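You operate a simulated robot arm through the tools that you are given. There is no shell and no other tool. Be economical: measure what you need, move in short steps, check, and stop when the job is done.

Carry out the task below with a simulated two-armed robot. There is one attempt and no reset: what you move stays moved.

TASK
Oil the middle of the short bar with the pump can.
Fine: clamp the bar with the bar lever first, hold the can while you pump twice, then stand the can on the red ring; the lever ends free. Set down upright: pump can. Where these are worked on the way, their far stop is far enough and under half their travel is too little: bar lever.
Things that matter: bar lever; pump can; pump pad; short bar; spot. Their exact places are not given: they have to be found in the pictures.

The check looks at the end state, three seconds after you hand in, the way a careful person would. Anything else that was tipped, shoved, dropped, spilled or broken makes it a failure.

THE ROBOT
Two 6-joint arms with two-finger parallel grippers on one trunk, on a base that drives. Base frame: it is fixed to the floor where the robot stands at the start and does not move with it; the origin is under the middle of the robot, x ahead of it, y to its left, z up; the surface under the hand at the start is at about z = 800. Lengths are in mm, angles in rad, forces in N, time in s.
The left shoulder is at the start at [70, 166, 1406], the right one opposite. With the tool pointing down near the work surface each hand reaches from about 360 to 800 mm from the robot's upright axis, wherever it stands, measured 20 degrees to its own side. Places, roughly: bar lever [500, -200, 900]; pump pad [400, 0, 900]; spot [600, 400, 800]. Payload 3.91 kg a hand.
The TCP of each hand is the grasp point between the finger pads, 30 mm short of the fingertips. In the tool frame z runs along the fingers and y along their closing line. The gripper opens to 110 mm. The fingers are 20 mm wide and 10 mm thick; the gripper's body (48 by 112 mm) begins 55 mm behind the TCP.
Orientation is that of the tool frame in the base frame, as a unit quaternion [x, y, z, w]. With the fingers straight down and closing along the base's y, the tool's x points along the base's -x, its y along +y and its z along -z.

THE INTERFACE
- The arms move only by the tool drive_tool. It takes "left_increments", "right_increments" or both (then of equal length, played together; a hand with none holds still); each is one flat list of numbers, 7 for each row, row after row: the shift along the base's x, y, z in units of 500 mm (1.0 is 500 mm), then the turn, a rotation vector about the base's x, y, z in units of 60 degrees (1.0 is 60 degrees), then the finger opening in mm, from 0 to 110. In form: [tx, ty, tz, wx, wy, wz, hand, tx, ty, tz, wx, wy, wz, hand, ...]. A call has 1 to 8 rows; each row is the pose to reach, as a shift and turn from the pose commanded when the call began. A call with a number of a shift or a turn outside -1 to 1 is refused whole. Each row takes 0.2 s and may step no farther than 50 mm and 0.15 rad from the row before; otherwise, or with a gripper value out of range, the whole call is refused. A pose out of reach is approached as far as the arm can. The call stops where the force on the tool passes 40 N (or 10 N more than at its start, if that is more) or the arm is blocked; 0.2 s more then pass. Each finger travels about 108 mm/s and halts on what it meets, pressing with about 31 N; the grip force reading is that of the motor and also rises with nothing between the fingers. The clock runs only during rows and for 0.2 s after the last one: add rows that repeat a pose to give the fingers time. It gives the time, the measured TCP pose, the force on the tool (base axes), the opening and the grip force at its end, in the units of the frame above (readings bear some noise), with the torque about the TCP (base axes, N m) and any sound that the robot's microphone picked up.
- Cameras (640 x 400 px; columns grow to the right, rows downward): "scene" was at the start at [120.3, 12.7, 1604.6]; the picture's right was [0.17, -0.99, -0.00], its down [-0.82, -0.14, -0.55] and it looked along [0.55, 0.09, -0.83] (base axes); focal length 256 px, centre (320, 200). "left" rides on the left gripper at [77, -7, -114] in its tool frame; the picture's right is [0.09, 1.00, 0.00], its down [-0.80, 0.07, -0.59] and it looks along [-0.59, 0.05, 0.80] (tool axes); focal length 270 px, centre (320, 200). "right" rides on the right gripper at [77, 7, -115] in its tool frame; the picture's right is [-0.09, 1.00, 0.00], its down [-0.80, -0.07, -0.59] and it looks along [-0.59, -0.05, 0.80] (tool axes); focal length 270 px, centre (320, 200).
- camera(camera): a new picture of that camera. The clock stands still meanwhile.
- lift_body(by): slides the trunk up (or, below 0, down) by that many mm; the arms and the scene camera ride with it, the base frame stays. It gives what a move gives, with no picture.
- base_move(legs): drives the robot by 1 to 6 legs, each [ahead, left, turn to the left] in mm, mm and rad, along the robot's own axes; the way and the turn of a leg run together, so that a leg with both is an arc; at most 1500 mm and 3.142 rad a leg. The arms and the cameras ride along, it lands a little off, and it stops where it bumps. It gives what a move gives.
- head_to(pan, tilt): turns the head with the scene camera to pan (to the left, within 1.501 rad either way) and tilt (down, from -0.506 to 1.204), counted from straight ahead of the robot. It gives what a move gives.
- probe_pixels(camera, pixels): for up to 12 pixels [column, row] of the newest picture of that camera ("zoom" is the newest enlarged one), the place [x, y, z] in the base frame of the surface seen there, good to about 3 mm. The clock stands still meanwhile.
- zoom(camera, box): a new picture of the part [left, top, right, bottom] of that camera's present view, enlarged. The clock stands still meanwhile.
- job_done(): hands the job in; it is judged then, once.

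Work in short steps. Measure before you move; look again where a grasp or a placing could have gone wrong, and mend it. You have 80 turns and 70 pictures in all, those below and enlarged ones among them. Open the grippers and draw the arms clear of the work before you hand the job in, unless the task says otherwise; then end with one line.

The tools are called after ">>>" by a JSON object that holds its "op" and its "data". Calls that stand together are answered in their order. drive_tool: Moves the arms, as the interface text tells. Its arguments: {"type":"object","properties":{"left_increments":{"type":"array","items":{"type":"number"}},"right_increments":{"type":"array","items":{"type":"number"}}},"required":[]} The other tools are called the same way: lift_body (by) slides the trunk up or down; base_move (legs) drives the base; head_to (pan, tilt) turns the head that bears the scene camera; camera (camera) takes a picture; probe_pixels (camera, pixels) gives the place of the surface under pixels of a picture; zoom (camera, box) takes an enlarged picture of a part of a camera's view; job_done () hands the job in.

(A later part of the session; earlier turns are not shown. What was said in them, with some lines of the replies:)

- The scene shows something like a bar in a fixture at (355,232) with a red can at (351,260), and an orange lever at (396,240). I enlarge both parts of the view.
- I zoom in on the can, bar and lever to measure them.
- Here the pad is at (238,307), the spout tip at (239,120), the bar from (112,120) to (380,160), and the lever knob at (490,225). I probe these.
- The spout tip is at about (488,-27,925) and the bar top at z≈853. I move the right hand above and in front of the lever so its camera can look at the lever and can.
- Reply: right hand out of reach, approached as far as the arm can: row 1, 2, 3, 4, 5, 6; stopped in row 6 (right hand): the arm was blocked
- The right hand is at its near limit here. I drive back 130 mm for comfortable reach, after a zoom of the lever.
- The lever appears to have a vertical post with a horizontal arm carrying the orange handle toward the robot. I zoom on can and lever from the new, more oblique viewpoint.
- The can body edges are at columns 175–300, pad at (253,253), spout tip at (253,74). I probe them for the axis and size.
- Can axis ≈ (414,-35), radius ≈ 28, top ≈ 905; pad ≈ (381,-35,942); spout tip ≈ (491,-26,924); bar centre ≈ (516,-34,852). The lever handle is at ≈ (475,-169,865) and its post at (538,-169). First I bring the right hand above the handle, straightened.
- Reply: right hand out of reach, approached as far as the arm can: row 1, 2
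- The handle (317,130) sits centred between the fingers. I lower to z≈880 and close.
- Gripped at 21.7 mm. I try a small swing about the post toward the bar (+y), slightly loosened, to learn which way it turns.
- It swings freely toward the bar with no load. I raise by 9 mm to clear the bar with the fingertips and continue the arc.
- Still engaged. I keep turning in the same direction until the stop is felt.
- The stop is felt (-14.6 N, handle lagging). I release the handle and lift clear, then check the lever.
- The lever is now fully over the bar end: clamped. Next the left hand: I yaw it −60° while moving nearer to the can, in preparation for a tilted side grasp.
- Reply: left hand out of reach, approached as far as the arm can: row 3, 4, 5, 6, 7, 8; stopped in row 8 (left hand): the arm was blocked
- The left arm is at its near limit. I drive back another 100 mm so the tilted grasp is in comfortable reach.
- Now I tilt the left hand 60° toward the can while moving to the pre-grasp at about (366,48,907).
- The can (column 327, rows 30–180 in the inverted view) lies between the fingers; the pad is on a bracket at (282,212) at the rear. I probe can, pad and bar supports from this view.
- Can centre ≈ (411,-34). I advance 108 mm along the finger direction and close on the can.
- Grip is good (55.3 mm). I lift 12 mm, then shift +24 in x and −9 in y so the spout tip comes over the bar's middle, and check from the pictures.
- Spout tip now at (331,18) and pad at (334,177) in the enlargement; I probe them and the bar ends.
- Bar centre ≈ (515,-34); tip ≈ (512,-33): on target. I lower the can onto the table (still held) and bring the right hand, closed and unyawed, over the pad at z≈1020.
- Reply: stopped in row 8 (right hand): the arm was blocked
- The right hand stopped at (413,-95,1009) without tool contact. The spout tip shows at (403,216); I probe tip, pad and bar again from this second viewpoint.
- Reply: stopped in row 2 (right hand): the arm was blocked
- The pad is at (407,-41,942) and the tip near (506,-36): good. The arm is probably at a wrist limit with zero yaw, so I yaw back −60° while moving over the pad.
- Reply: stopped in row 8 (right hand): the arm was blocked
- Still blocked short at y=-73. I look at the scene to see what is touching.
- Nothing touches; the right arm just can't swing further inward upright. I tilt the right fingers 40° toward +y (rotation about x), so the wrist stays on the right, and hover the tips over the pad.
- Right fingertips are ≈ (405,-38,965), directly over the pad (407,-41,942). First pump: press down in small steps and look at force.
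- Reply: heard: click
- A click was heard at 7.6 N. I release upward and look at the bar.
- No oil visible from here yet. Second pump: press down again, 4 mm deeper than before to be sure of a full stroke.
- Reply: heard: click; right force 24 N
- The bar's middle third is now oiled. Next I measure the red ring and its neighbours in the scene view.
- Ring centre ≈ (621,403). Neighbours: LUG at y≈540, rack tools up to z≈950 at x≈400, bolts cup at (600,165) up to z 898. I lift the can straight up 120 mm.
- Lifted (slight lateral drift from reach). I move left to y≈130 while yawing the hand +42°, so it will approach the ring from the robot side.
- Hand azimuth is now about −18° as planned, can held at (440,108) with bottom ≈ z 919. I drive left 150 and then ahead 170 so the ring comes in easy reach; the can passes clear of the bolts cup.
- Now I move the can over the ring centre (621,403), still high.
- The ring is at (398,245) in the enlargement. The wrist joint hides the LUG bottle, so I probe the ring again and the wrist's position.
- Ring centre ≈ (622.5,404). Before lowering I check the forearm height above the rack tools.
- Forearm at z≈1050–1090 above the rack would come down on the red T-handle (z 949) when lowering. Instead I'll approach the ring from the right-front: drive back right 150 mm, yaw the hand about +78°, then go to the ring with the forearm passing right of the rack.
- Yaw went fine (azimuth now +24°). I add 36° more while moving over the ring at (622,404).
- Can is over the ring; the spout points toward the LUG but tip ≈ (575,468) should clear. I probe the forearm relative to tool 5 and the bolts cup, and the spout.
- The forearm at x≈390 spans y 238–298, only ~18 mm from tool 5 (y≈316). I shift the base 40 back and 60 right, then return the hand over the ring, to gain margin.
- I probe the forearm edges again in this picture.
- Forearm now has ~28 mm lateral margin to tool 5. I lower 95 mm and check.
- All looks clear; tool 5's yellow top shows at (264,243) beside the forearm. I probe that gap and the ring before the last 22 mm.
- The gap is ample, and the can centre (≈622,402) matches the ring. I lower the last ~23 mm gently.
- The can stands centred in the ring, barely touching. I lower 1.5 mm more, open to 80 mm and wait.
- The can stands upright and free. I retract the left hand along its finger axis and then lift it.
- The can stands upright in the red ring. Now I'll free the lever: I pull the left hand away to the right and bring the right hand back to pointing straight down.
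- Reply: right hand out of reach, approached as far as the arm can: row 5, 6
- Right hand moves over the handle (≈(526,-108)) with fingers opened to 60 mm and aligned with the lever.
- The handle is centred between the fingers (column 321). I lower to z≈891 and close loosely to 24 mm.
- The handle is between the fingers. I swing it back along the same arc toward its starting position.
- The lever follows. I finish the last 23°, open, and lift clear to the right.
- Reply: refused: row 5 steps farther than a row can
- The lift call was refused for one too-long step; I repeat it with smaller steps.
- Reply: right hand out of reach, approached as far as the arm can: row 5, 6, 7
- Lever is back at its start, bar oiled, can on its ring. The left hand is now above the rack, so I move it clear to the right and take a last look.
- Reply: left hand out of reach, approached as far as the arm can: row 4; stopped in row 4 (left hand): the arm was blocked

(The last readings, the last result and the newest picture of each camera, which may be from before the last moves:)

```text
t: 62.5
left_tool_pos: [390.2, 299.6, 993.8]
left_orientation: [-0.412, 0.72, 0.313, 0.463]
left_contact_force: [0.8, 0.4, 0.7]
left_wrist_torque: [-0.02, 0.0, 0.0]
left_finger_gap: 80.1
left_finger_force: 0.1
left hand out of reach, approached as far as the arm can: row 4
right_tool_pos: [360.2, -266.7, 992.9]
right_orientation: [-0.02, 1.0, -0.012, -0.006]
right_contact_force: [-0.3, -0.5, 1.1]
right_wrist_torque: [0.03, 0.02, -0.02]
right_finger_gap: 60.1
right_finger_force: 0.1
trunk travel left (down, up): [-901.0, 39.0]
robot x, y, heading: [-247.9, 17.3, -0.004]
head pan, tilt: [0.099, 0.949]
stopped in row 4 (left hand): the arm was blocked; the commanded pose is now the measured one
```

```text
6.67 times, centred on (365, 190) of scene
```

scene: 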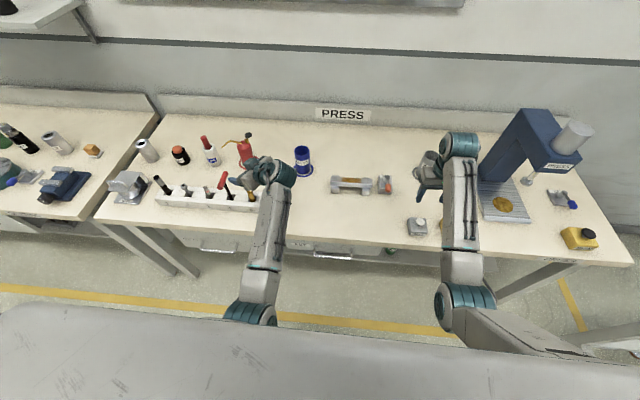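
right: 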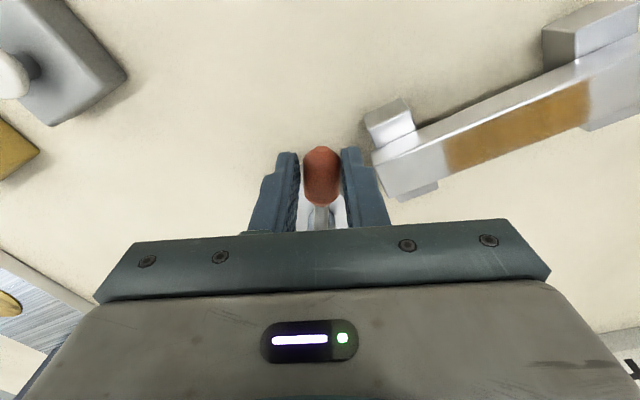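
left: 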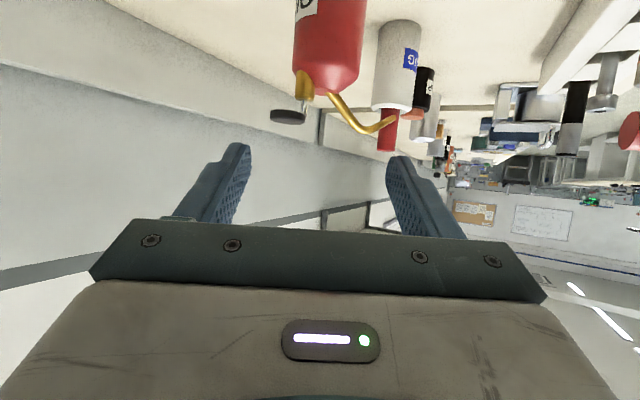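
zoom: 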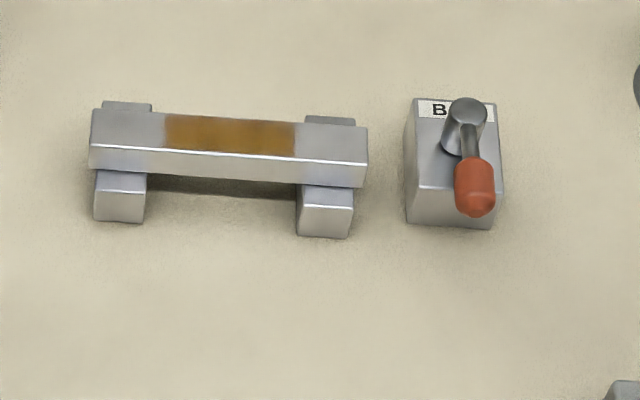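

Everything is in place, but the left hand is still over the rack. I drive straight back so both hands clear the work, then check once more.

>>> {"op": "base_move", "data": {"legs": [[-200, 0, 0]]}}

>>> {"op": "camera", "data": {"camera": "scene"}}

>>> {"op": "zoom", "data": {"camera": "scene", "box": [160, 80, 420, 230]}}

```text
t: 64.1
left_tool_pos: [190.6, 301.0, 992.5]
left_orientation: [-0.412, 0.72, 0.313, 0.462]
left_contact_force: [-0.6, 0.6, 0.7]
left_wrist_torque: [-0.02, 0.0, 0.03]
left_finger_gap: 79.9
left_finger_force: 0.1
right_tool_pos: [162.9, -265.7, 991.6]
right_orientation: [-0.02, 1.0, -0.011, -0.008]
right_contact_force: [0.8, 0.9, -0.2]
right_wrist_torque: [0.02, 0.0, 0.01]
right_finger_gap: 60.1
right_finger_force: 0.1
trunk travel left (down, up): [-901.0, 39.0]
robot x, y, heading: [-443.4, 19.3, -0.005]
head pan, tilt: [0.099, 0.949]
```

```text
11 pictures are left
```

scene: 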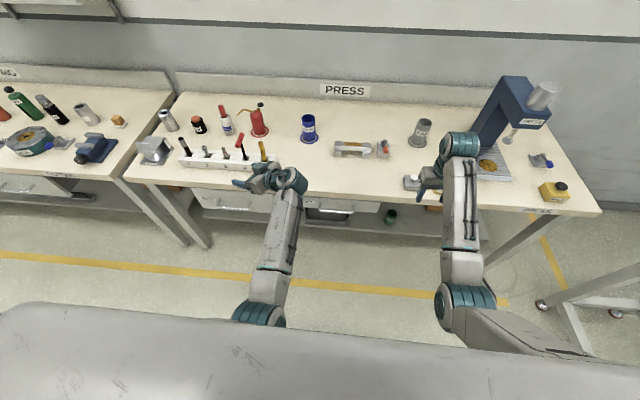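

```text
2.46 times, centred on (290, 155) of scene
```

zoom: 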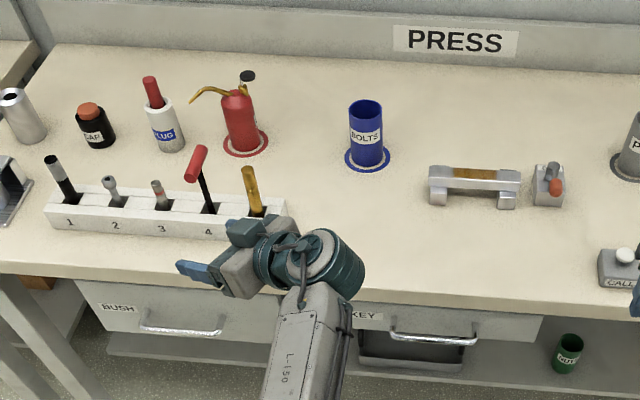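

Everything stands as it should: can upright on the red ring, bar oiled in its middle, lever free, both hands open and clear. I hand in.

>>> {"op": "job_done", "data": {}}

```text
The job is handed in.
```

The bar was clamped, its middle was oiled with two pumps while I held the can, and the can now stands upright on the red ring. I read "the lever ends free" as unclamped, so I swung the lever back to where it started.
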